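You operate a simulated robot arm through the tools that you are given. There is no shell and no other tool.

The job below is to be done with a simulated robot arm. You get a single attempt, and the scene is never put back.

Task
Fill the purple jug with milk to its line; cap the bottle again.
Fine: the cap waits on the same worktop; jug and bottle end where they stood. Set down upright: white milk bottle.

It is judged by the outcome, as a careful person would: the job done as asked, and still so three seconds after it is handed in. It fails if anything else is knocked over, pushed out of place, dropped, spilled or broken. Lids that push on must go on centred and level and be pressed home; caps that screw on are set level and turned clockwise until they are tight.

Robot
A 6-joint arm with a two-finger parallel gripper, fixed in place. Base frame: the origin is at the foot of the arm, x ahead of it, y to its left, z up. Units: m, rad, N and s.
With the tool pointing down near the work surface it reaches from about 0.3 to 0.66 m from the base axis. Its first joint turns from -2.007 to 2.007 rad. Payload 3.43 kg.
Tool frame: the origin (TCP) lies between the finger pads and is the grasp point; the fingertips stand 0.034 m ahead of it; z points along the fingers, y is the line along which they close. Largest opening 0.128 m; finger width 0.024, thickness 0.012; the body of the gripper, 0.048 by 0.13 m, starts 0.096 m behind the TCP.
Orientation is that of the tool frame in the base frame, as [roll, pitch, yaw] about the fixed x, y, z axes, in that order (R = Rz(yaw) Ry(pitch) Rx(roll)). With the fingers straight down and closing along the base's y, the tool's x points along the base's -x, its y along +y and its z along -z.

Tools
- The arm moves only by the tool play_rows. Its argument "deltas" is a list of rows, each a list of 7 numbers: the shift along the tool's x, y, z in units of 30 mm (1.0 is 30 mm), then the turn, a rotation vector about the tool's x, y, z in units of 8 degrees (1.0 is 8 degrees), then the gripper command, from -1 (fully open) to 1 (shut), values between in proportion. In form: [[dx, dy, dz, wx, wy, wz, fingers], ...]. A call has 1 to 20 rows; each row shifts and turns the commanded pose from where the row before left it, along the tool's axes as they then stand. A call with a number of a shift or a turn outside -1 to 1 is refused whole. Rows are played at 5 a second. More than 0.05 m and 0.15 rad between two rows, or a gripper value outside its range, and nothing of the call is played. A pose out of reach is approached as far as the arm can. The call stops where the force on the tool passes 40 N (or 10 N more than at its start, if that is more) or the arm is blocked; 0.2 s more then pass. Each finger travels about 0.153 m/s and halts on what it meets, pressing with about 20 N; the grip force reading is that of the motor and also rises with nothing between the fingers. The clock runs only during rows and for 0.2 s after the last one: add rows that do not move to give the fingers time. The reply holds the time, the measured pose of the TCP, the force on the tool along the base axes, the opening and the grip force, in the units named above and with some noise, with the torque about the TCP (base axes, N m) and any sound that the robot's microphone picked up.
- Cameras (640 x 400 px; columns grow to the right, rows downward): "scene" is fixed at [0.0554, -0.6407, 1.7664]; the picture's right is [0.91, -0.41, 0.00], its down [-0.21, -0.47, -0.86] and it looks along [0.35, 0.78, -0.51] (base axes); focal length 370 px, centre (320, 200). "wrist" rides on the gripper at [0.076, -0.011, -0.16] in the tool frame; the picture's right is [0.15, 0.99, 0.00], its down [-0.88, 0.13, -0.46] and it looks along [-0.45, 0.07, 0.89] (tool axes); focal length 234 px, centre (320, 200). There is no depth. A picture from a camera that has moved, and an enlarged one, comes with that camera's place and axes in the base frame and with its lens. The place of the scene camera against the robot may be out by one fixed shift of up to 0.025 m in any direction.
- snapshot(camera): a new picture of that camera. The clock stands still meanwhile.
- raise_lower(by): slides the trunk up (or, below 0, down) by that many m; the arm rides with it, the base frame stays. It gives what a move gives, with no picture.
- enlarge(camera, box): a new picture of the part [left, top, right, bottom] of that camera's present view, enlarged. The clock stands still meanwhile.
- close_job(): hands the job in; it is judged then, once.

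Places have to be worked out from the pictures, the camera data and where the tool is seen. Open the gripper and draw the arm clear of the work before you hand the job in, unless the task says otherwise.

The tools are called after "Request:" as a command line: name --pt "numbers of a row" for each row, then --argument value for the rest, lists and objects as JSON in quotes. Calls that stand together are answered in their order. play_rows: Moves the arm, as the interface text tells. Its arguments: {"type":"object","properties":{"deltas":{"type":"array","items":{"type":"array","items":{"type":"number"}}}},"required":["deltas"]} The other tools are called the same way: raise_lower (by) slides the trunk up or down; snapshot (camera) takes a picture; enlarge (camera, box) takes an enlarged picture of a part of a camera's view; close_job () hands the job in.

At the start:

```text
clock: 0.0
tcp_pos: [0.2686, 0.2599, 1.3377]
tool_rot: [3.14, 0.0, 3.141]
contact_force: [0.2, 0.3, 0.4]
ft_torque: [0.06, -0.03, 0.01]
width: 0.1281
grip_force: 0.0
trunk travel left (down, up): [-0.925, 0.065]
```

scene: 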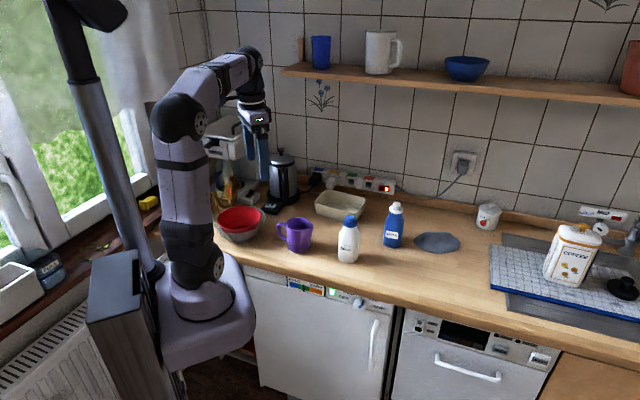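
wrist: 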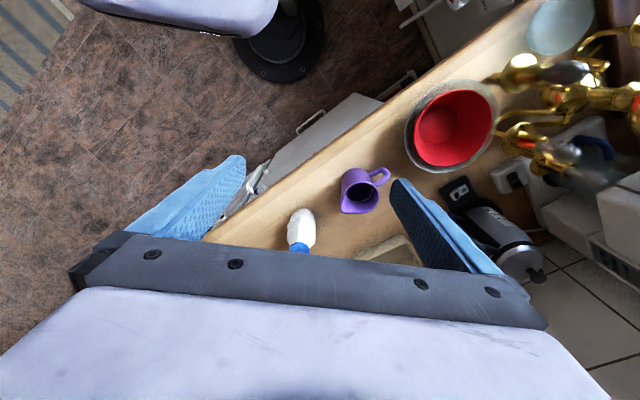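

I'll begin by looking closely at the work area: the purple jug, the white bottle with blue cap, and their neighbours.

Request:
enlarge --camera "scene" --box '[260, 170, 420, 270]'

Request:
enlarge --camera "wrist" --box '[240, 130, 460, 268]'

```text
4.00 times, centred on (340, 220) of scene
camera zoom: at [0.0554, -0.6407, 1.7664], right [0.91, -0.41, 0.0], down [-0.21, -0.47, -0.86], along [0.35, 0.78, -0.51], focal length 1478 px, centre (240, 120)
```

zoom: 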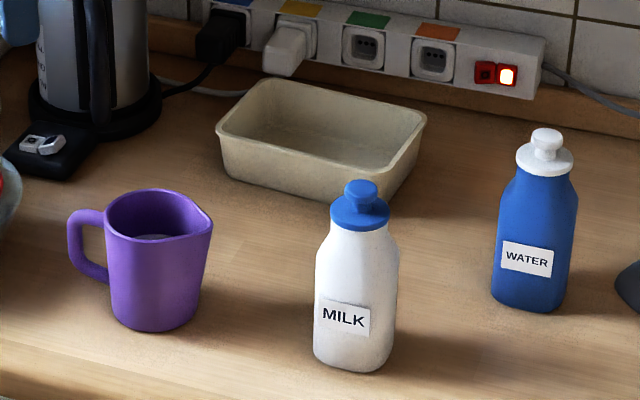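

```text
2.90 times, centred on (350, 199) of wrist
camera zoom: at [0.1926, 0.2498, 1.4977], right [-0.15, 0.99, 0.0], down [0.88, 0.13, 0.46], along [0.45, 0.07, -0.89], focal length 679 px, centre (233, 203)
```

zoom: 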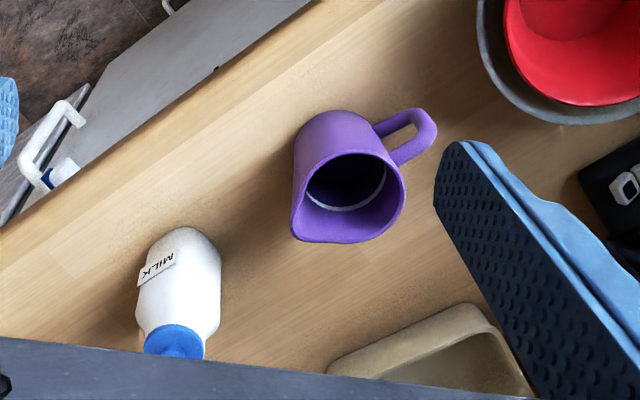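

The counter edge runs at about 45° to base x. I put the milk bottle near (0.566, 0.256) and the jug near (0.427, 0.392), with the counter at z≈0.9. I'll move the tool high over to the bottle, so the wrist camera can look at the cap.

Request:
play_rows --pt "-1 0 0 0 0 0 -1" --pt "-1 0 0 0 0 0 -1" --pt "-1 0 0 0 0 0 -1" --pt "-1 0 0 0 0 0 -1" --pt "-1 0 0 0 0 0 -1" --pt "-1 0 0 0 0 0 -1" --pt "-1 0 0 0 0 0 -1"

Request:
snapshot --camera "wrist"

Request:
snapshot --camera "scene"

```text
clock: 1.6
tcp_pos: [0.482, 0.2614, 1.3352]
tool_rot: [-3.141, -0.005, -3.14]
contact_force: [0.2, 0.2, 0.2]
ft_torque: [-0.02, 0.05, 0.03]
width: 0.1279
grip_force: 0.1
trunk travel left (down, up): [-0.925, 0.065]
```

```text
taken
camera wrist: at [0.4063, 0.2504, 1.4955], right [-0.15, 0.99, 0.0], down [0.88, 0.13, 0.45], along [0.45, 0.07, -0.89], focal length 234 px, centre (320, 200)
```

wrist: 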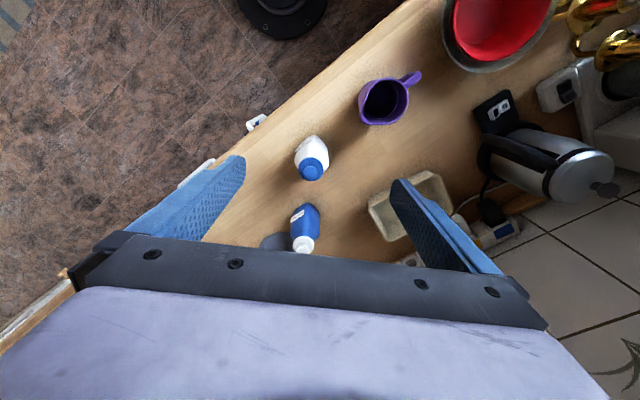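

```text
taken
```

scene: 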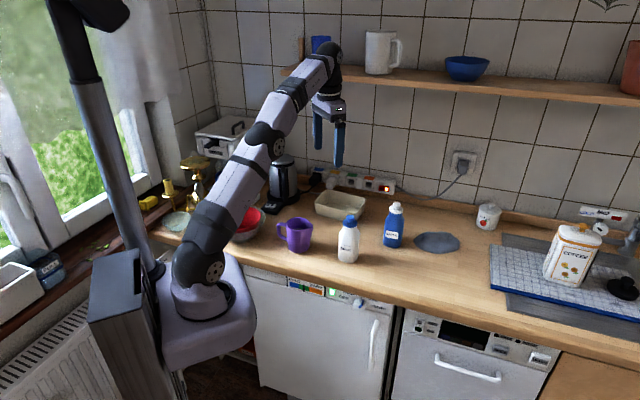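

The move was clean and the cap is in view. I'll get a closer look by enlarging the wrist view, to refine the cap position and see what sort of cap it is.

Request:
enlarge --camera "wrist" --box '[270, 120, 350, 170]'

Request:
enlarge --camera "wrist" --box '[280, 60, 440, 260]'

Request:
enlarge --camera "scene" --box '[320, 200, 400, 250]'

```text
8.00 times, centred on (310, 145) of wrist
camera zoom: at [0.4063, 0.2504, 1.4955], right [-0.15, 0.99, 0.0], down [0.88, 0.13, 0.45], along [0.45, 0.07, -0.89], focal length 1873 px, centre (400, 640)
```

zoom: 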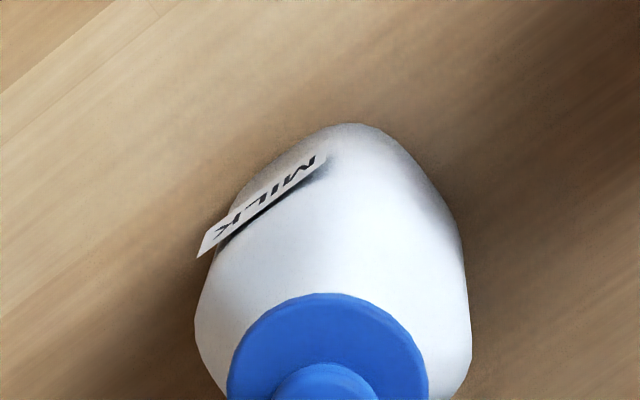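

```text
2.00 times, centred on (360, 160) of wrist
camera zoom: at [0.4063, 0.2504, 1.4955], right [-0.15, 0.99, 0.0], down [0.88, 0.13, 0.45], along [0.45, 0.07, -0.89], focal length 468 px, centre (240, 280)
```

zoom: 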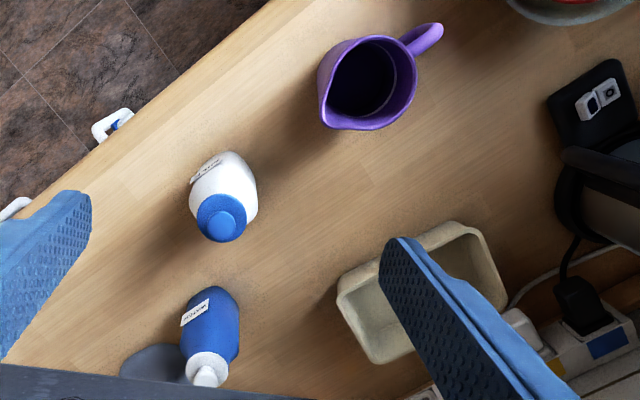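

```text
8.00 times, centred on (360, 225) of scene
camera zoom: at [0.0554, -0.6407, 1.7664], right [0.91, -0.41, 0.0], down [-0.21, -0.47, -0.86], along [0.35, 0.78, -0.51], focal length 2956 px, centre (0, 0)
```

zoom: 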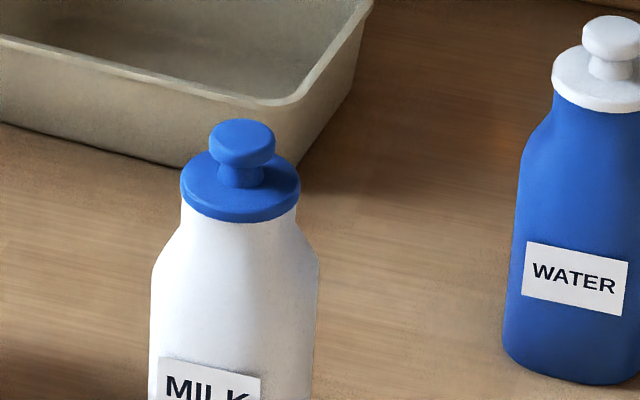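

It's a push-on-looking lid with a mushroom knob. Rough triangulation gives a knob top near (0.57, 0.257, 1.06). I'll go lower and closer for a second wrist view to firm that up.

Request:
play_rows --pt "-0.4 0 0.9 0 0 0 -1" --pt "-0.4 0 0.9 0 0 0 -1" --pt "-0.4 0 0.9 0 0 0 -1" --pt "0 0 0.5 0 0 0 -1" --pt "0 0 0 0 0 0 -1"

Request:
snapshot --camera "wrist"

Request:
enlarge --camera "wrist" --box '[240, 120, 400, 220]'

```text
clock: 2.8
tcp_pos: [0.5148, 0.2598, 1.2418]
tool_rot: [3.141, 0.001, -3.141]
contact_force: [0.3, -0.3, -0.1]
ft_torque: [0.0, 0.01, 0.01]
width: 0.128
grip_force: 0.1
trunk travel left (down, up): [-0.925, 0.065]
```

```text
taken
camera wrist: at [0.4388, 0.2499, 1.4015], right [-0.15, 0.99, 0.0], down [0.88, 0.13, 0.46], along [0.45, 0.07, -0.89], focal length 234 px, centre (320, 200)
```

wrist: 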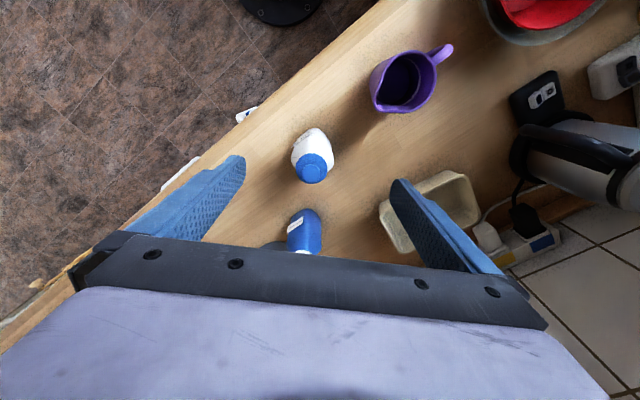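

```text
4.00 times, centred on (320, 170) of wrist
camera zoom: at [0.4388, 0.2499, 1.4015], right [-0.15, 0.99, 0.0], down [0.88, 0.13, 0.46], along [0.45, 0.07, -0.89], focal length 937 px, centre (320, 320)
```

zoom: 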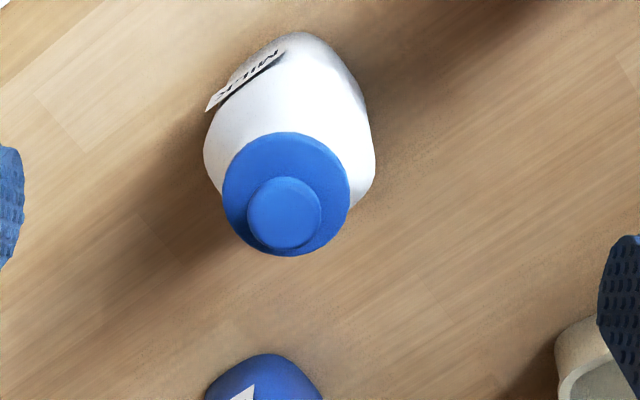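

The last move ran along the line of sight, so it gave little parallax. I'll shift forward over the bottle and look again to triangulate.

Request:
play_rows --pt "-0.87 -0.06 0 0 0 0 -1" --pt "-0.87 -0.06 0 0 0 0 -1" --pt "0 0 0 0 0 0 -1"

Request:
enlarge --camera "wrist" --box '[240, 80, 400, 180]'

Request:
snapshot --camera "wrist"

```text
clock: 3.6
tcp_pos: [0.5537, 0.2507, 1.234]
tool_rot: [3.141, -0.002, 3.141]
contact_force: [0.4, 1.0, 0.4]
ft_torque: [-0.02, 0.01, 0.0]
width: 0.1278
grip_force: 0.0
out of reach, approached as far as the arm can: row 2
trunk travel left (down, up): [-0.925, 0.065]
```

```text
4.00 times, centred on (320, 130) of wrist
camera zoom: at [0.4778, 0.2399, 1.3942], right [-0.15, 0.99, 0.0], down [0.88, 0.13, 0.45], along [0.45, 0.07, -0.89], focal length 937 px, centre (320, 480)
```

zoom: 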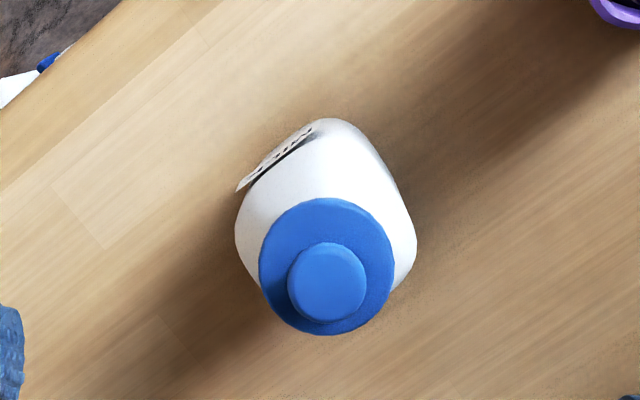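

```text
taken
camera wrist: at [0.4778, 0.2399, 1.3942], right [-0.15, 0.99, 0.0], down [0.88, 0.13, 0.45], along [0.45, 0.07, -0.89], focal length 234 px, centre (320, 200)
```

wrist: 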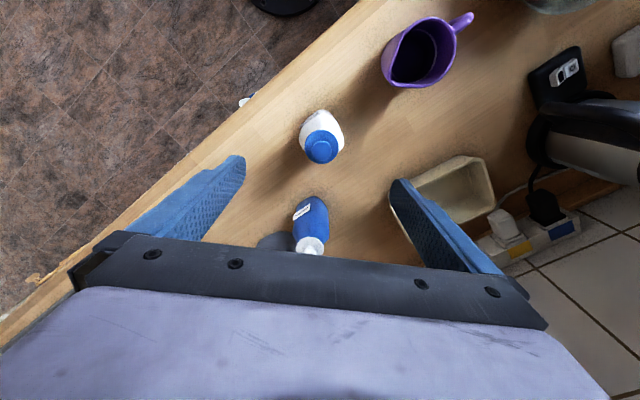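

The knob top triangulates to about (0.565, 0.256, 1.066), with the lid disc about 22 mm lower. The reach limit showed up at this height, so I'll descend part way (fingertips still above the knob) and check the pose.

Request:
play_rows --pt "0 0 0.8 0 0 0 -1" --pt "0 0 0.8 0 0 0 -1" --pt "0 0 0.8 0 0 0 -1" --pt "0 0 0.8 0 0 0 -1" --pt "0 0 0 0 0 0 -1"

Request:
enlarge --camera "wrist" --box '[200, 60, 440, 210]'

Request:
snapshot --camera "scene"

```text
clock: 4.8
tcp_pos: [0.5522, 0.2506, 1.1405]
tool_rot: [3.141, 0.0, -3.141]
contact_force: [0.4, 0.2, 0.3]
ft_torque: [0.01, -0.03, -0.01]
width: 0.128
grip_force: 0.0
trunk travel left (down, up): [-0.925, 0.065]
```

```text
2.67 times, centred on (320, 135) of wrist
camera zoom: at [0.4766, 0.2398, 1.2994], right [-0.15, 0.99, 0.0], down [0.88, 0.13, 0.46], along [0.45, 0.07, -0.89], focal length 624 px, centre (320, 373)
```

zoom: 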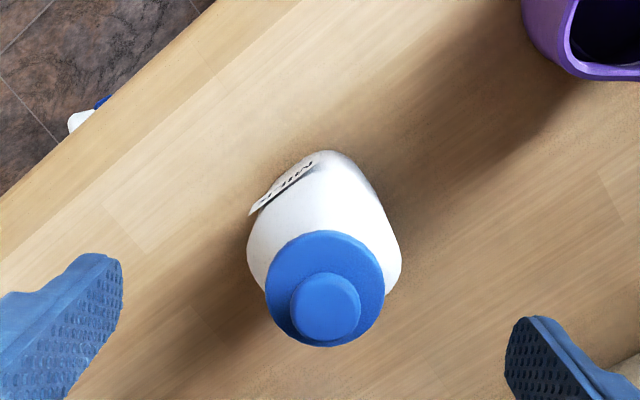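

```text
taken
```

scene: 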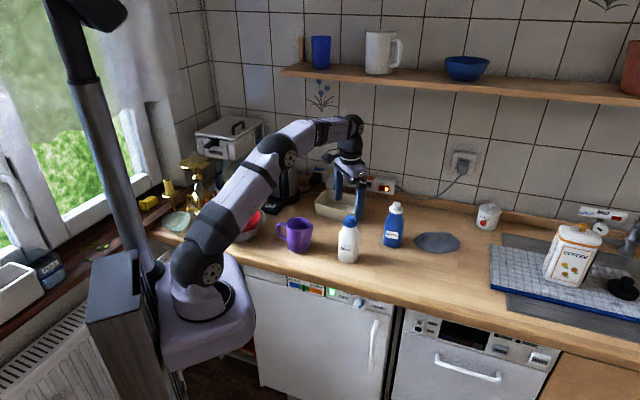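

The estimate still holds: knob at (0.565, 0.256, 1.066). I'll centre on it and descend until the fingertips are just above the lid disc, with the fingers open.

Request:
play_rows --pt "-0.427 0.18 0 0 0 0 -1" --pt "0 0 0.5 0 0 0 -1" --pt "0 0 0.5 0 0 0 -1" --pt "0 0 0.5 0 0 0 -1" --pt "0 0 0.5 0 0 0 -1" --pt "0 0 0 0 0 0 -1"

Request:
snapshot --camera "wrist"

Request:
enlarge --camera "scene" --box '[300, 180, 412, 250]'

```text
clock: 6.2
tcp_pos: [0.5663, 0.2558, 1.0787]
tool_rot: [-3.141, 0.0, -3.141]
contact_force: [0.7, -0.5, -0.4]
ft_torque: [0.0, 0.03, -0.01]
width: 0.1281
grip_force: 0.1
trunk travel left (down, up): [-0.925, 0.065]
```

```text
taken
camera wrist: at [0.4896, 0.2446, 1.238], right [-0.15, 0.99, 0.0], down [0.88, 0.13, 0.46], along [0.45, 0.07, -0.89], focal length 234 px, centre (320, 200)
```

wrist: 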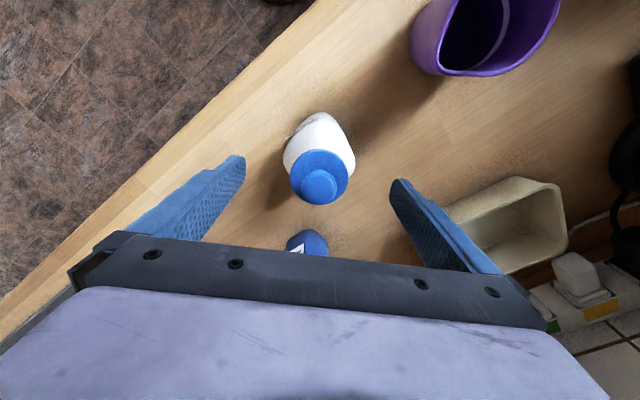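

```text
5.71 times, centred on (356, 215) of scene
camera zoom: at [0.0554, -0.6407, 1.7664], right [0.91, -0.41, 0.0], down [-0.21, -0.47, -0.86], along [0.35, 0.78, -0.51], focal length 2111 px, centre (114, 114)
```

zoom: 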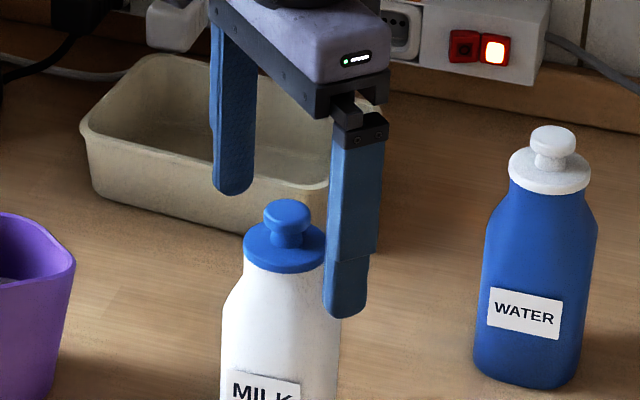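

The fingers straddle the knob and are centred on it within about 1 mm. I'll close on the knob now.

Request:
play_rows --pt "0 0 0 0 0 0 0.3" --pt "0 0 0 0 0 0 0.3" --pt "0 0 0 0 0 0 1" --pt "0 0 0 0 0 0 1" --pt "0 0 0 0 0 0 1"

Request:
enlarge --camera "scene" --box '[300, 180, 412, 250]'

Request:
enlarge --camera "wrist" --box '[240, 100, 400, 200]'

```text
clock: 7.4
tcp_pos: [0.5654, 0.256, 1.0804]
tool_rot: [3.141, -0.001, 3.141]
contact_force: [0.8, -2.1, 3.7]
ft_torque: [-0.06, -0.06, 0.01]
width: 0.0486
grip_force: 20.0
trunk travel left (down, up): [-0.925, 0.065]
heard: snap
```

```text
5.71 times, centred on (356, 215) of scene
camera zoom: at [0.0554, -0.6407, 1.7664], right [0.91, -0.41, 0.0], down [-0.21, -0.47, -0.86], along [0.35, 0.78, -0.51], focal length 2111 px, centre (114, 114)
```

zoom: 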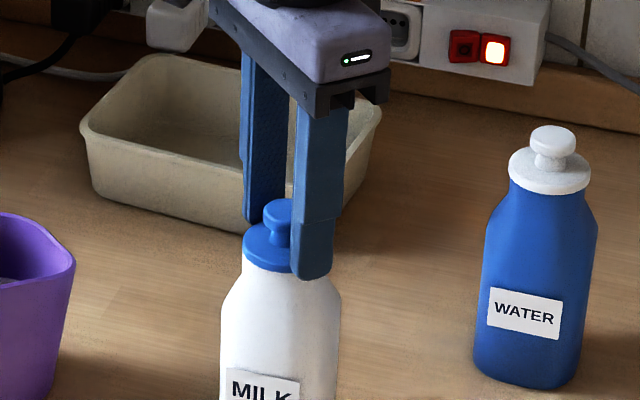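

```text
4.00 times, centred on (320, 150) of wrist
camera zoom: at [0.4895, 0.2442, 1.2386], right [-0.15, 0.99, 0.0], down [0.88, 0.13, 0.46], along [0.45, 0.07, -0.89], focal length 937 px, centre (320, 400)
```

zoom: 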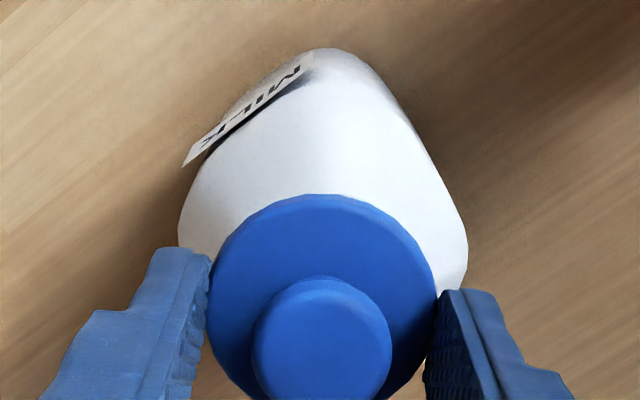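

The fingers closed on the lid's disc rim (0.049 m) rather than the knob, and I heard a snap. That looks like a snap-on lid. I'll lift a few millimetres gently and watch the force to see whether the lid comes free.

Request:
play_rows --pt "0 0 -0.07 0 0 0 1" --pt "0 0 -0.07 0 0 0 1" --pt "0 0 0 0 0 0 1"

Request:
enlarge --camera "scene" --box '[300, 180, 412, 250]'

Request:
enlarge --camera "wrist" --box '[240, 100, 400, 200]'

```text
clock: 8.2
tcp_pos: [0.5659, 0.2555, 1.0827]
tool_rot: [3.141, 0.0, -3.139]
contact_force: [0.2, 0.7, 0.7]
ft_torque: [0.0, -0.01, -0.02]
width: 0.0488
grip_force: 20.2
trunk travel left (down, up): [-0.925, 0.065]
```

```text
5.71 times, centred on (356, 215) of scene
camera zoom: at [0.0554, -0.6407, 1.7664], right [0.91, -0.41, 0.0], down [-0.21, -0.47, -0.86], along [0.35, 0.78, -0.51], focal length 2111 px, centre (114, 114)
```

zoom: 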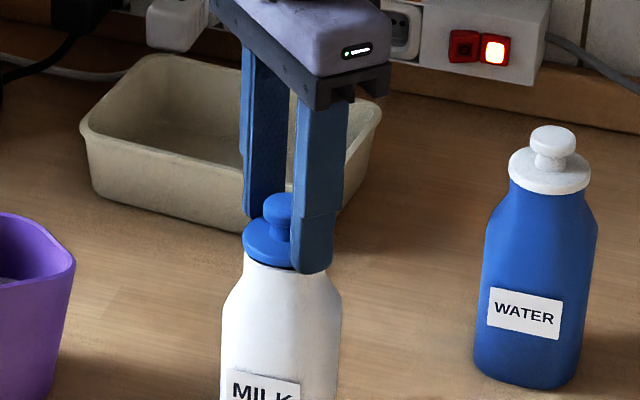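

```text
4.00 times, centred on (320, 150) of wrist
camera zoom: at [0.49, 0.245, 1.2424], right [-0.15, 0.99, 0.0], down [0.88, 0.13, 0.46], along [0.45, 0.07, -0.89], focal length 937 px, centre (320, 400)
```

zoom: 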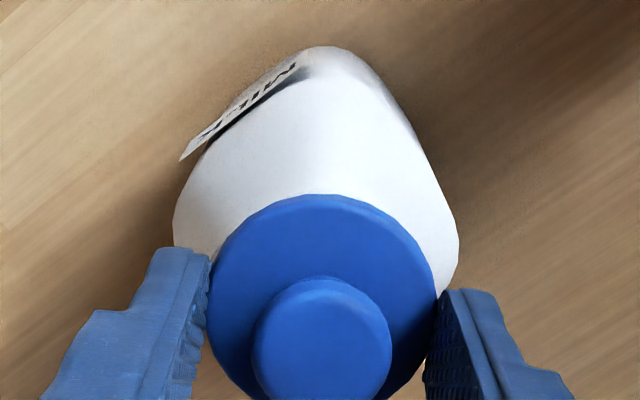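

The lid came off cleanly: a gap is visible below it, the force is near zero, and the bottle hasn't moved. I'll lift it straight up with the trunk and then look at it.

Request:
raise_lower --by 0.06

Request:
enlarge --camera "scene" --box '[300, 160, 412, 230]'

Request:
enlarge --camera "wrist" --box '[160, 0, 480, 200]'

```text
clock: 9.2
tcp_pos: [0.5659, 0.2558, 1.1433]
tool_rot: [3.141, -0.001, -3.141]
contact_force: [-0.1, -0.3, 0.1]
ft_torque: [-0.02, 0.03, -0.02]
width: 0.0486
grip_force: 20.0
trunk travel left (down, up): [-0.985, 0.005]
```

```text
5.71 times, centred on (356, 195) of scene
camera zoom: at [0.0554, -0.6407, 1.7664], right [0.91, -0.41, 0.0], down [-0.21, -0.47, -0.86], along [0.35, 0.78, -0.51], focal length 2111 px, centre (114, 229)
```

zoom: 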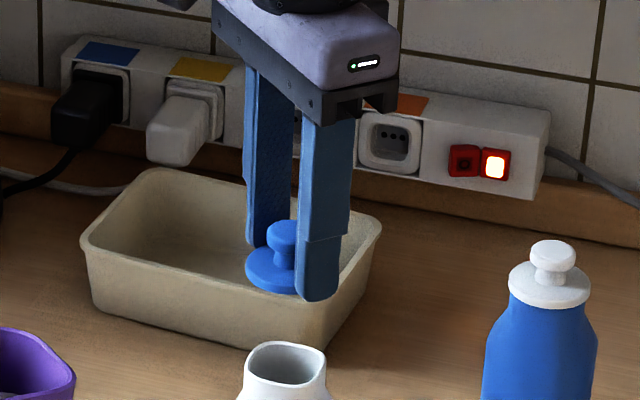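

```text
2.00 times, centred on (320, 100) of wrist
camera zoom: at [0.49, 0.245, 1.3024], right [-0.15, 0.99, 0.0], down [0.88, 0.13, 0.46], along [0.45, 0.07, -0.89], focal length 468 px, centre (320, 400)
```

zoom: 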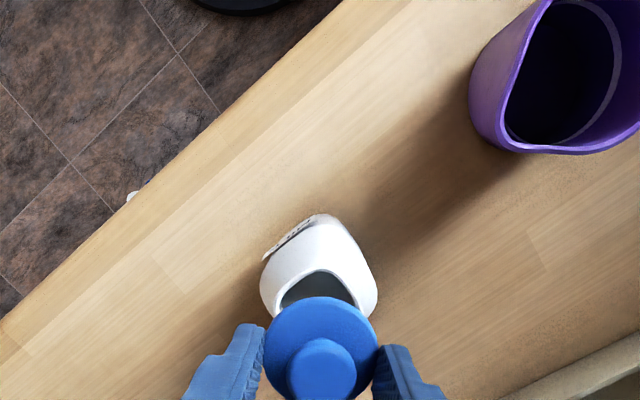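

The lid is securely held and the bottle's open mouth is clear of it. I'll carry the lid to a free patch right and in front of the bottle, around (0.585, 0.140), staying high.

Request:
play_rows --pt "-0.16 -0.965 0 0 0 0 1" --pt "-0.16 -0.965 0 0 0 0 1" --pt "-0.16 -0.965 0 0 0 0 1" --pt "-0.16 -0.965 0 0 0 0 1" --pt "0 0 0.9 0 0 0 1" --pt "0 0 0.9 0 0 0 1" --pt "0 0 0.9 0 0 0 1" --pt "0 0 0.9 0 0 0 1" --pt "0 0 0.9 0 0 0 1" --pt "0 0 0 0 0 0 1"

Request:
snapshot --camera "wrist"

Request:
enlarge --camera "scene" --box '[300, 180, 460, 280]'

```text
clock: 11.4
tcp_pos: [0.5846, 0.1417, 1.0082]
tool_rot: [-3.141, 0.0, 3.141]
contact_force: [0.7, 0.2, -0.7]
ft_torque: [-0.02, 0.02, 0.0]
width: 0.048
grip_force: 19.5
trunk travel left (down, up): [-0.985, 0.005]
```

```text
taken
camera wrist: at [0.5085, 0.1298, 1.1671], right [-0.15, 0.99, 0.0], down [0.88, 0.13, 0.46], along [0.45, 0.07, -0.89], focal length 234 px, centre (320, 200)
```

wrist: 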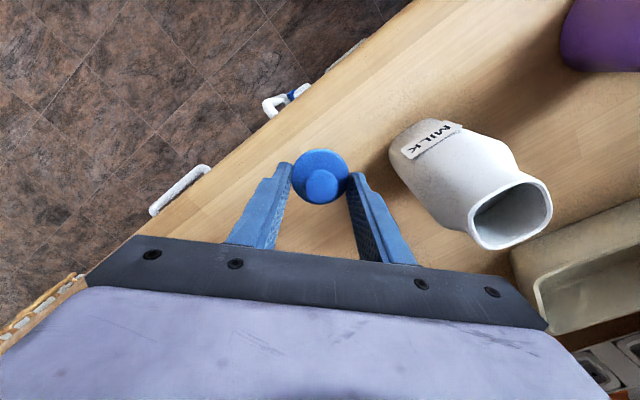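

```text
4.00 times, centred on (380, 230) of scene
camera zoom: at [0.0554, -0.6407, 1.7664], right [0.91, -0.41, 0.0], down [-0.21, -0.47, -0.86], along [0.35, 0.78, -0.51], focal length 1478 px, centre (80, 80)
```

zoom: 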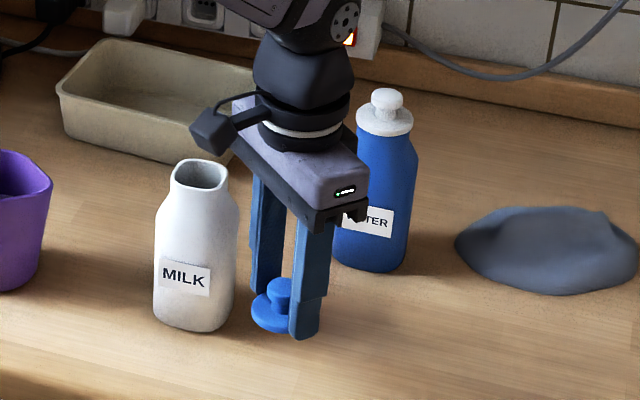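

The gripper body will pass near the bottle's neck, so I'll shift about 2 cm further away first. Then I'll go down to just above the counter.

Request:
play_rows --pt "-0.4 -0.67 0 0 0 0 1" --pt "0 0 0.7 0 0 0 1" --pt "0 0 0.7 0 0 0 1" --pt "0 0 0.7 0 0 0 1" --pt "0 0 0 0 0 0 1"

Request:
snapshot --camera "wrist"

Request:
enlarge --camera "scene" --box '[320, 200, 440, 275]'

```text
clock: 12.6
tcp_pos: [0.5975, 0.1209, 0.9446]
tool_rot: [3.141, 0.001, -3.141]
contact_force: [-0.9, -0.1, 0.0]
ft_torque: [0.01, 0.0, 0.01]
width: 0.0484
grip_force: 20.2
trunk travel left (down, up): [-0.985, 0.005]
```

```text
taken
camera wrist: at [0.5208, 0.1099, 1.104], right [-0.15, 0.99, 0.0], down [0.88, 0.13, 0.46], along [0.45, 0.07, -0.89], focal length 234 px, centre (320, 200)
```

wrist: 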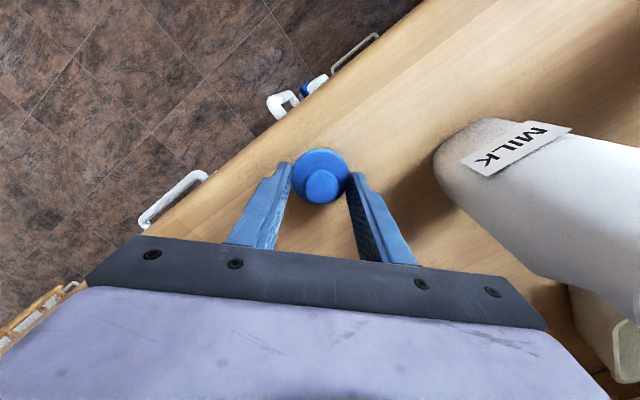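

```text
5.33 times, centred on (380, 238) of scene
camera zoom: at [0.0554, -0.6407, 1.7664], right [0.91, -0.41, 0.0], down [-0.21, -0.47, -0.86], along [0.35, 0.78, -0.51], focal length 1970 px, centre (0, 0)
```

zoom: 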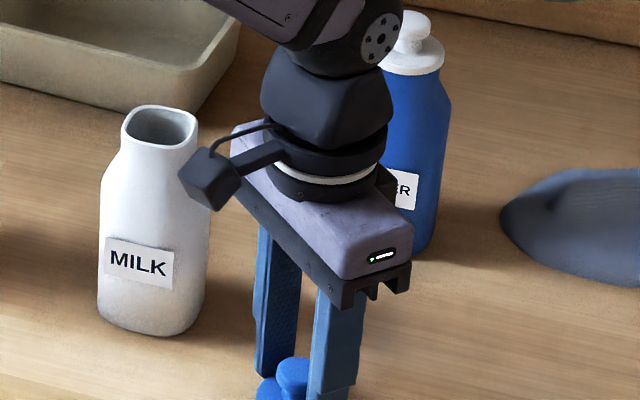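

I'm lowering slowly in 3 mm steps toward the counter, watching the force.

Request:
play_rows --pt "0 0 0.1 0 0 0 1" --pt "0 0 0.1 0 0 0 1" --pt "0 0 0.1 0 0 0 1" --pt "0 0 0.1 0 0 0 1" --pt "0 0 0.1 0 0 0 1" --pt "0 0 0 0 0 0 1"

Request:
enlarge --camera "scene" --box '[340, 240, 420, 290]'

Request:
enlarge --camera "wrist" --box '[240, 110, 400, 210]'

```text
clock: 14.0
tcp_pos: [0.5974, 0.1198, 0.9332]
tool_rot: [3.14, 0.008, -3.14]
contact_force: [-4.0, 0.3, 22.2]
ft_torque: [0.06, 0.31, -0.05]
width: 0.0486
grip_force: 20.0
trunk travel left (down, up): [-0.985, 0.005]
```

```text
8.00 times, centred on (380, 265) of scene
camera zoom: at [0.0554, -0.6407, 1.7664], right [0.91, -0.41, 0.0], down [-0.21, -0.47, -0.86], along [0.35, 0.78, -0.51], focal length 2956 px, centre (-160, -320)
```

zoom: 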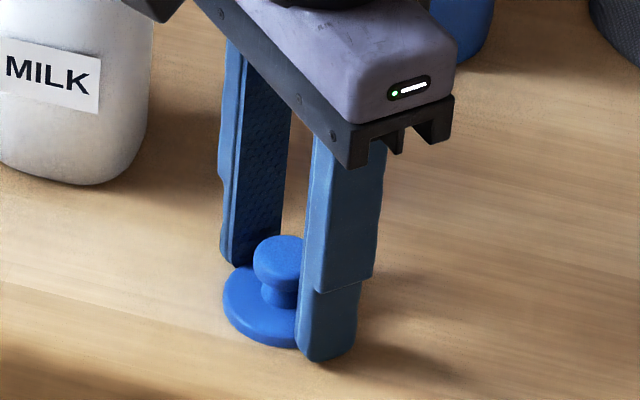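

```text
4.00 times, centred on (320, 160) of wrist
camera zoom: at [0.5198, 0.109, 1.0932], right [-0.15, 0.99, 0.0], down [0.88, 0.13, 0.46], along [0.46, 0.07, -0.89], focal length 937 px, centre (320, 360)
```

zoom: 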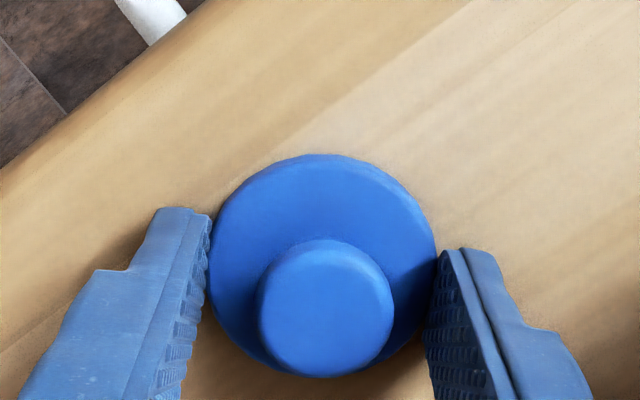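

The lid is on the counter (22 N at TCP z≈0.933). I'll ease the load off a few millimetres and open the fingers just a bit to release it.

Request:
play_rows --pt "0 0 -0.1 0 0 0 1" --pt "0 0 0 0 0 0 1"

```text
clock: 14.6
tcp_pos: [0.5973, 0.1197, 0.933]
tool_rot: [-3.14, 0.001, -3.141]
contact_force: [1.5, 2.1, 9.9]
ft_torque: [0.28, -0.04, 0.0]
width: 0.0483
grip_force: 19.9
trunk travel left (down, up): [-0.985, 0.005]
```

The load is now about 10 N with the lid resting on the counter. I'll open gently to about 0.075 m and look.

Request:
play_rows --pt "0 0 -0.03 0 0 0 0.15" --pt "0 0 0 0 0 0 -0.2" --pt "0 0 0 0 0 0 -0.2"

Request:
enlarge --camera "wrist" --box '[200, 85, 440, 235]'

Request:
enlarge --camera "scene" --box '[340, 240, 420, 290]'

```text
clock: 15.4
tcp_pos: [0.5956, 0.1207, 0.9342]
tool_rot: [-3.14, -0.002, -3.14]
contact_force: [-1.9, 0.5, 4.1]
ft_torque: [-0.16, -0.01, -0.03]
width: 0.0764
grip_force: 0.1
trunk travel left (down, up): [-0.985, 0.005]
```

```text
2.67 times, centred on (320, 160) of wrist
camera zoom: at [0.5202, 0.1092, 1.0937], right [-0.15, 0.99, 0.0], down [0.88, 0.13, 0.45], along [0.45, 0.07, -0.89], focal length 624 px, centre (320, 307)
```

zoom: 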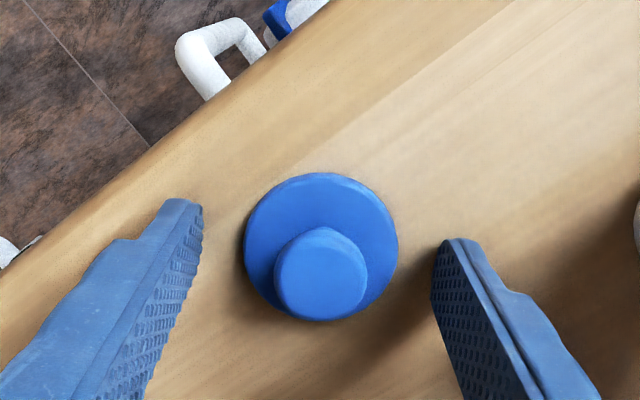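

```text
8.00 times, centred on (380, 265) of scene
camera zoom: at [0.0554, -0.6407, 1.7664], right [0.91, -0.41, 0.0], down [-0.21, -0.47, -0.86], along [0.35, 0.78, -0.51], focal length 2956 px, centre (-160, -320)
```

zoom: 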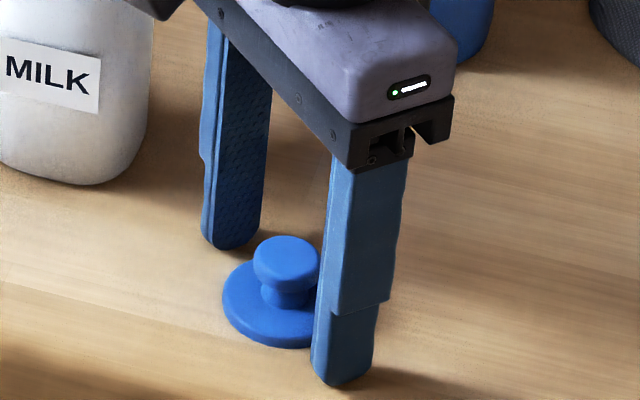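

The fingertips were resting on the counter, so the counter is at z≈0.90. The lid now stands upright on the worktop at about (0.592, 0.121). I'll rise straight up, then retreat to open space to turn the tool for a side grasp.

Request:
play_rows --pt "0 0 -0.3 0 0 0 -0.2" --pt "0 0 -0.9 0 0 0 -0.2" --pt "0 0 -1 0 0 0 -0.2" --pt "0 0 -1 0 0 0 -0.2" --pt "0 0 -1 0 0 0 -0.2" --pt "0 0 -1 0 0 0 -0.2" --pt "0 0 -1 0 0 0 -0.2" --pt "0.9 0.3 -0.5 0 0 0 -0.2" --pt "0.9 0.3 -0.5 0 0 0 -0.2" --pt "0.9 0.3 -0.5 0 0 0 -0.2" --pt "0.9 0.3 -0.5 0 0 0 -0.2" --pt "0.9 0.3 -0.5 0 0 0 -0.2" --pt "0.9 0.3 -0.5 0 0 0 -0.2" --pt "0.9 0.3 0 0 0 0 -0.2"

Request:
snapshot --camera "scene"

Request:
snapshot --camera "wrist"

```text
clock: 18.4
tcp_pos: [0.4078, 0.1841, 1.2104]
tool_rot: [3.141, -0.002, -3.141]
contact_force: [0.0, 0.1, 0.7]
ft_torque: [0.01, -0.02, 0.05]
width: 0.077
grip_force: 0.1
trunk travel left (down, up): [-0.985, 0.005]
```

```text
taken
```

scene: 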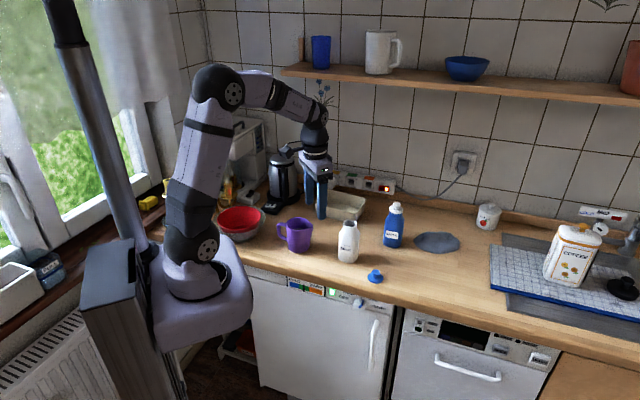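

```text
taken
camera wrist: at [0.3314, 0.1731, 1.3702], right [-0.15, 0.99, 0.0], down [0.88, 0.13, 0.46], along [0.45, 0.07, -0.89], focal length 234 px, centre (320, 200)
```

wrist: 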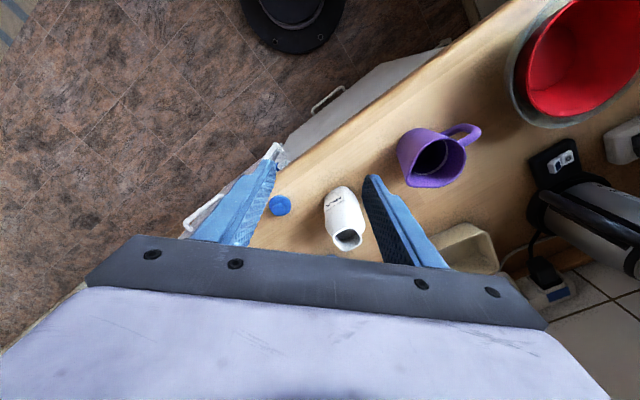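

The lid is standing on the counter and everything is in place. Now I'll turn the tool about its own axis by about 134°, so the camera ends up on top after tilting to horizontal.

Request:
play_rows --pt "0 0 -0.3 0 0 0.985 -0.2" --pt "0 0 -0.3 0 0 0.985 -0.2" --pt "0 0 -0.3 0 0 0.985 -0.2" --pt "0 0 0 0 0 0.985 -0.2" --pt "0 0 0 0 0 0.985 -0.2" --pt "0 0 0 0 0 0.985 -0.2" --pt "0 0 0 0 0 0.985 -0.2" --pt "0 0 0 0 0 0.985 -0.2" --pt "0 0 0 0 0 0.985 -0.2" --pt "0 0 0 0 0 0.985 -0.2" --pt "0 0 0 0 0 0.985 -0.2" --pt "0 0 0 0 0 0.985 -0.2" --pt "0 0 0 0 0 0.985 -0.2" --pt "0 0 0 0 0 0.985 -0.2" --pt "0 0 0 0 0 0.985 -0.2" --pt "0 0 0 0 0 0.985 -0.2" --pt "0 0 0 0 0 0.985 -0.2"

Request:
snapshot --camera "scene"

Request:
snapshot --camera "wrist"

```text
clock: 22.0
tcp_pos: [0.4087, 0.1818, 1.2364]
tool_rot: [-3.141, -0.001, 0.801]
contact_force: [-0.2, -0.8, -0.8]
ft_torque: [-0.02, 0.0, 0.0]
width: 0.0768
grip_force: 0.1
trunk travel left (down, up): [-0.985, 0.005]
```

```text
taken
```

scene: 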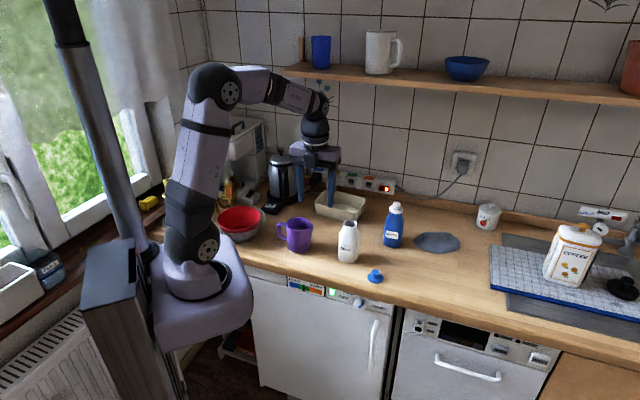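

```text
taken
camera wrist: at [0.453, 0.2455, 1.396], right [0.81, -0.58, 0.0], down [-0.52, -0.72, 0.46], along [-0.27, -0.37, -0.89], focal length 234 px, centre (320, 200)
```

wrist: 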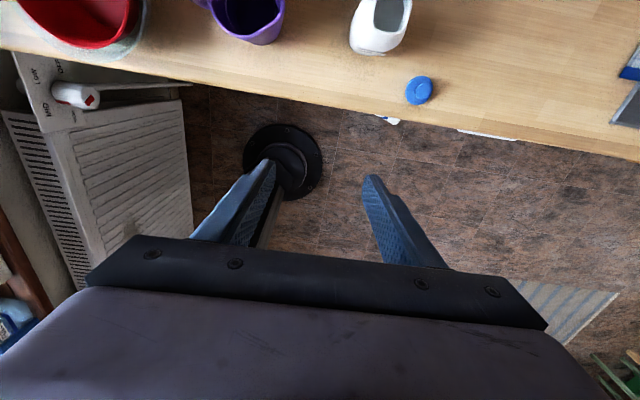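

The tool is now at yaw 45.9°, still pointing down. I'll slide to the approach line in front of the bottle, high up, and start tilting toward horizontal.

Request:
play_rows --pt "0.22 0.73 0 0 0 0 -0.2" --pt "0.22 0.73 0 0 0 0 -0.2" --pt "0.22 0.73 0 0 0 0 -0.2" --pt "0 0 0 0 0.9375 0 -0.2" --pt "0 0 0 0 0.9375 0 -0.2" --pt "0 0 0 0 0.9375 0 -0.2" --pt "0 0 0 0 0.9375 0 -0.2" --pt "0 0 0 0 0.9375 0 -0.2" --pt "0 0 0 0 0.9375 0 -0.2"

Request:
snapshot --camera "scene"

```text
clock: 24.0
tcp_pos: [0.4704, 0.1511, 1.2375]
tool_rot: [3.141, -0.786, 0.803]
contact_force: [0.4, 0.3, -0.3]
ft_torque: [0.0, -0.02, 0.01]
width: 0.0767
grip_force: 0.0
trunk travel left (down, up): [-0.985, 0.005]
```

```text
taken
```

scene: 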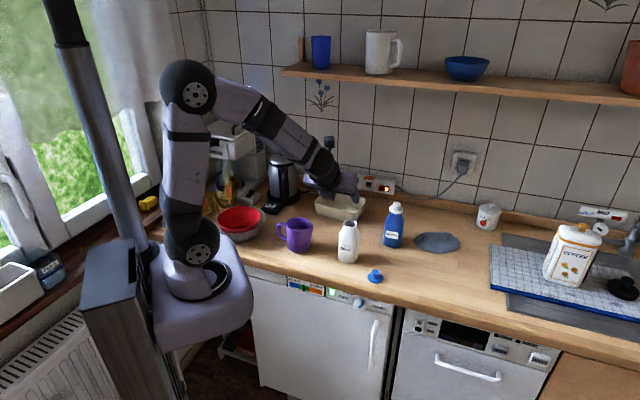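

Halfway tilted at 45° with no trouble. I'll continue to horizontal.

Request:
play_rows --pt "0 0 0 0 0.9375 0 -0.2" --pt "0 0 0 0 0.9375 0 -0.2" --pt "0 0 0 0 0.9375 0 -0.2" --pt "0 0 0 0 0.9375 0 -0.2" --pt "0 0 0 0 0.9375 0 -0.2" --pt "0 0 0 0 0.9375 0 -0.2" --pt "0 0 0 0 0 0 -0.2"

Request:
snapshot --camera "scene"

Request:
snapshot --camera "wrist"

```text
clock: 25.6
tcp_pos: [0.4696, 0.152, 1.2373]
tool_rot: [0.494, -1.571, -2.83]
contact_force: [-0.1, -0.2, -0.1]
ft_torque: [0.02, -0.03, -0.01]
width: 0.0768
grip_force: 0.1
trunk travel left (down, up): [-0.985, 0.005]
```

```text
taken
```

scene: 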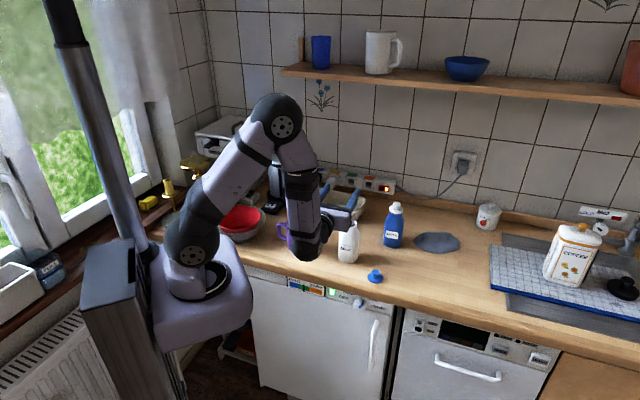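

```text
taken
camera wrist: at [0.3492, 0.0448, 1.3127], right [0.71, -0.69, 0.15], down [-0.22, -0.42, -0.88], along [0.67, 0.59, -0.45], focal length 234 px, centre (320, 200)
```

wrist: 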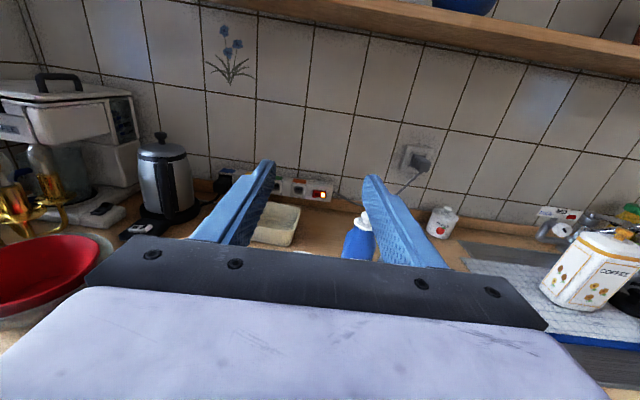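

The tool is horizontal with the camera on top, pointing along the approach line. The bottle axis is about 0.141 m ahead and 4 mm to the left. I'll lower with the trunk, keeping this arm posture.

Request:
raise_lower --by -0.18

Request:
snapshot --camera "scene"

Request:
snapshot --camera "wrist"

```text
clock: 27.6
tcp_pos: [0.4705, 0.1515, 1.0567]
tool_rot: [-2.515, -1.57, 0.177]
contact_force: [0.4, -0.1, 0.5]
ft_torque: [0.02, 0.04, -0.01]
width: 0.0767
grip_force: 0.1
trunk travel left (down, up): [-0.805, 0.185]
```

```text
taken
```

scene: 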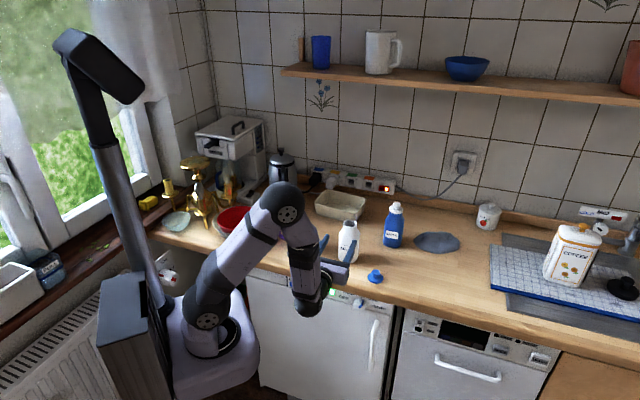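

```text
taken
camera wrist: at [0.3501, 0.0449, 1.1327], right [0.71, -0.69, 0.15], down [-0.22, -0.42, -0.88], along [0.67, 0.59, -0.45], focal length 234 px, centre (320, 200)
```

wrist: 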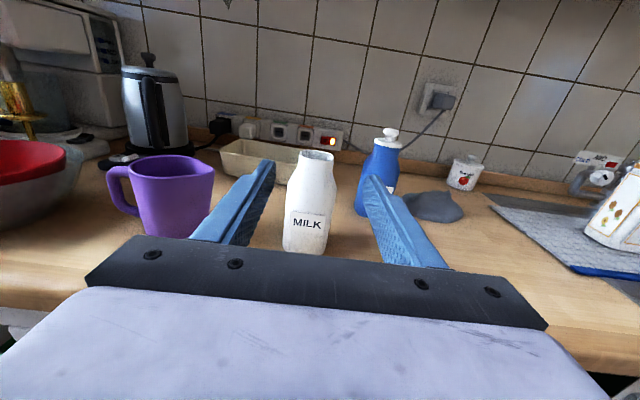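

The bottle is in view, well aligned between the fingers. Before grasping, I'll enlarge the wrist view on the jug and bottle to measure the jug's rim and the grasp height.

Request:
enlarge --camera "wrist" --box '[90, 120, 282, 240]'

Request:
enlarge --camera "wrist" --box '[240, 135, 400, 260]'

```text
3.33 times, centred on (186, 180) of wrist
camera zoom: at [0.3501, 0.0449, 1.1327], right [0.71, -0.69, 0.15], down [-0.22, -0.42, -0.88], along [0.67, 0.59, -0.45], focal length 781 px, centre (767, 267)
```

zoom: 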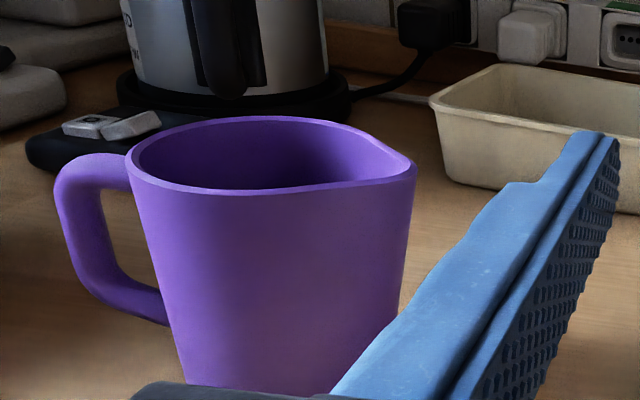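

```text
3.20 times, centred on (320, 198) of wrist
camera zoom: at [0.3501, 0.0449, 1.1327], right [0.71, -0.69, 0.15], down [-0.22, -0.42, -0.88], along [0.67, 0.59, -0.45], focal length 749 px, centre (320, 208)
```

zoom: 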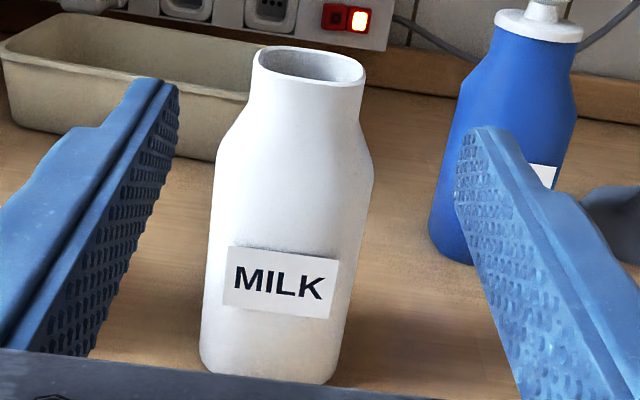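

The jug rim is at z≈1.00, centred near (0.427, 0.392), and the bottle axis is 0.194 m to its right along the counter. I'll open the fingers wider, descend to mid-body height (z≈0.965) and check before moving in.

Request:
play_rows --pt "0 -0.1 0 0 0 0 -0.8" --pt "-0.75 0 0 0 0 0 -0.8" --pt "-0.75 0 0 0 0 0 -0.8" --pt "-0.75 0 0 0 0 0 -0.8" --pt "-0.75 0 0 0 0 0 -0.8" --pt "0 0 0 0 0 0 -0.8"

Request:
snapshot --camera "wrist"

Request:
enlarge --camera "scene" --box '[260, 180, 420, 340]'

```text
clock: 29.0
tcp_pos: [0.468, 0.1534, 0.9663]
tool_rot: [1.195, -1.57, 2.753]
contact_force: [-1.0, -0.6, -0.3]
ft_torque: [0.02, 0.03, -0.02]
width: 0.1154
grip_force: 0.1
trunk travel left (down, up): [-0.805, 0.185]
```

```text
taken
camera wrist: at [0.3492, 0.0459, 1.0425], right [0.71, -0.69, 0.15], down [-0.22, -0.42, -0.88], along [0.67, 0.59, -0.45], focal length 234 px, centre (320, 200)
```

wrist: 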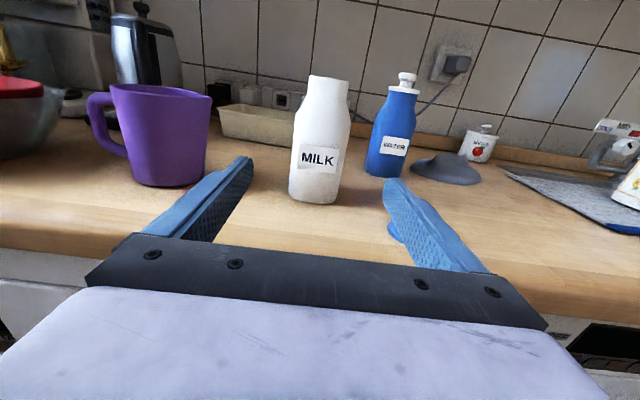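

```text
2.50 times, centred on (340, 260) of scene
camera zoom: at [0.0554, -0.6407, 1.7664], right [0.91, -0.41, 0.0], down [-0.21, -0.47, -0.86], along [0.35, 0.78, -0.51], focal length 924 px, centre (270, 50)
```

zoom: 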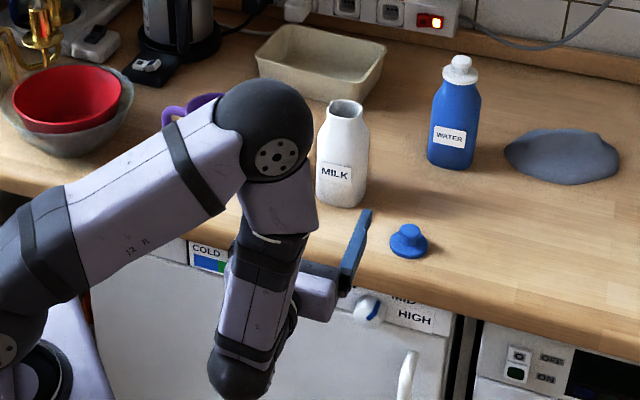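

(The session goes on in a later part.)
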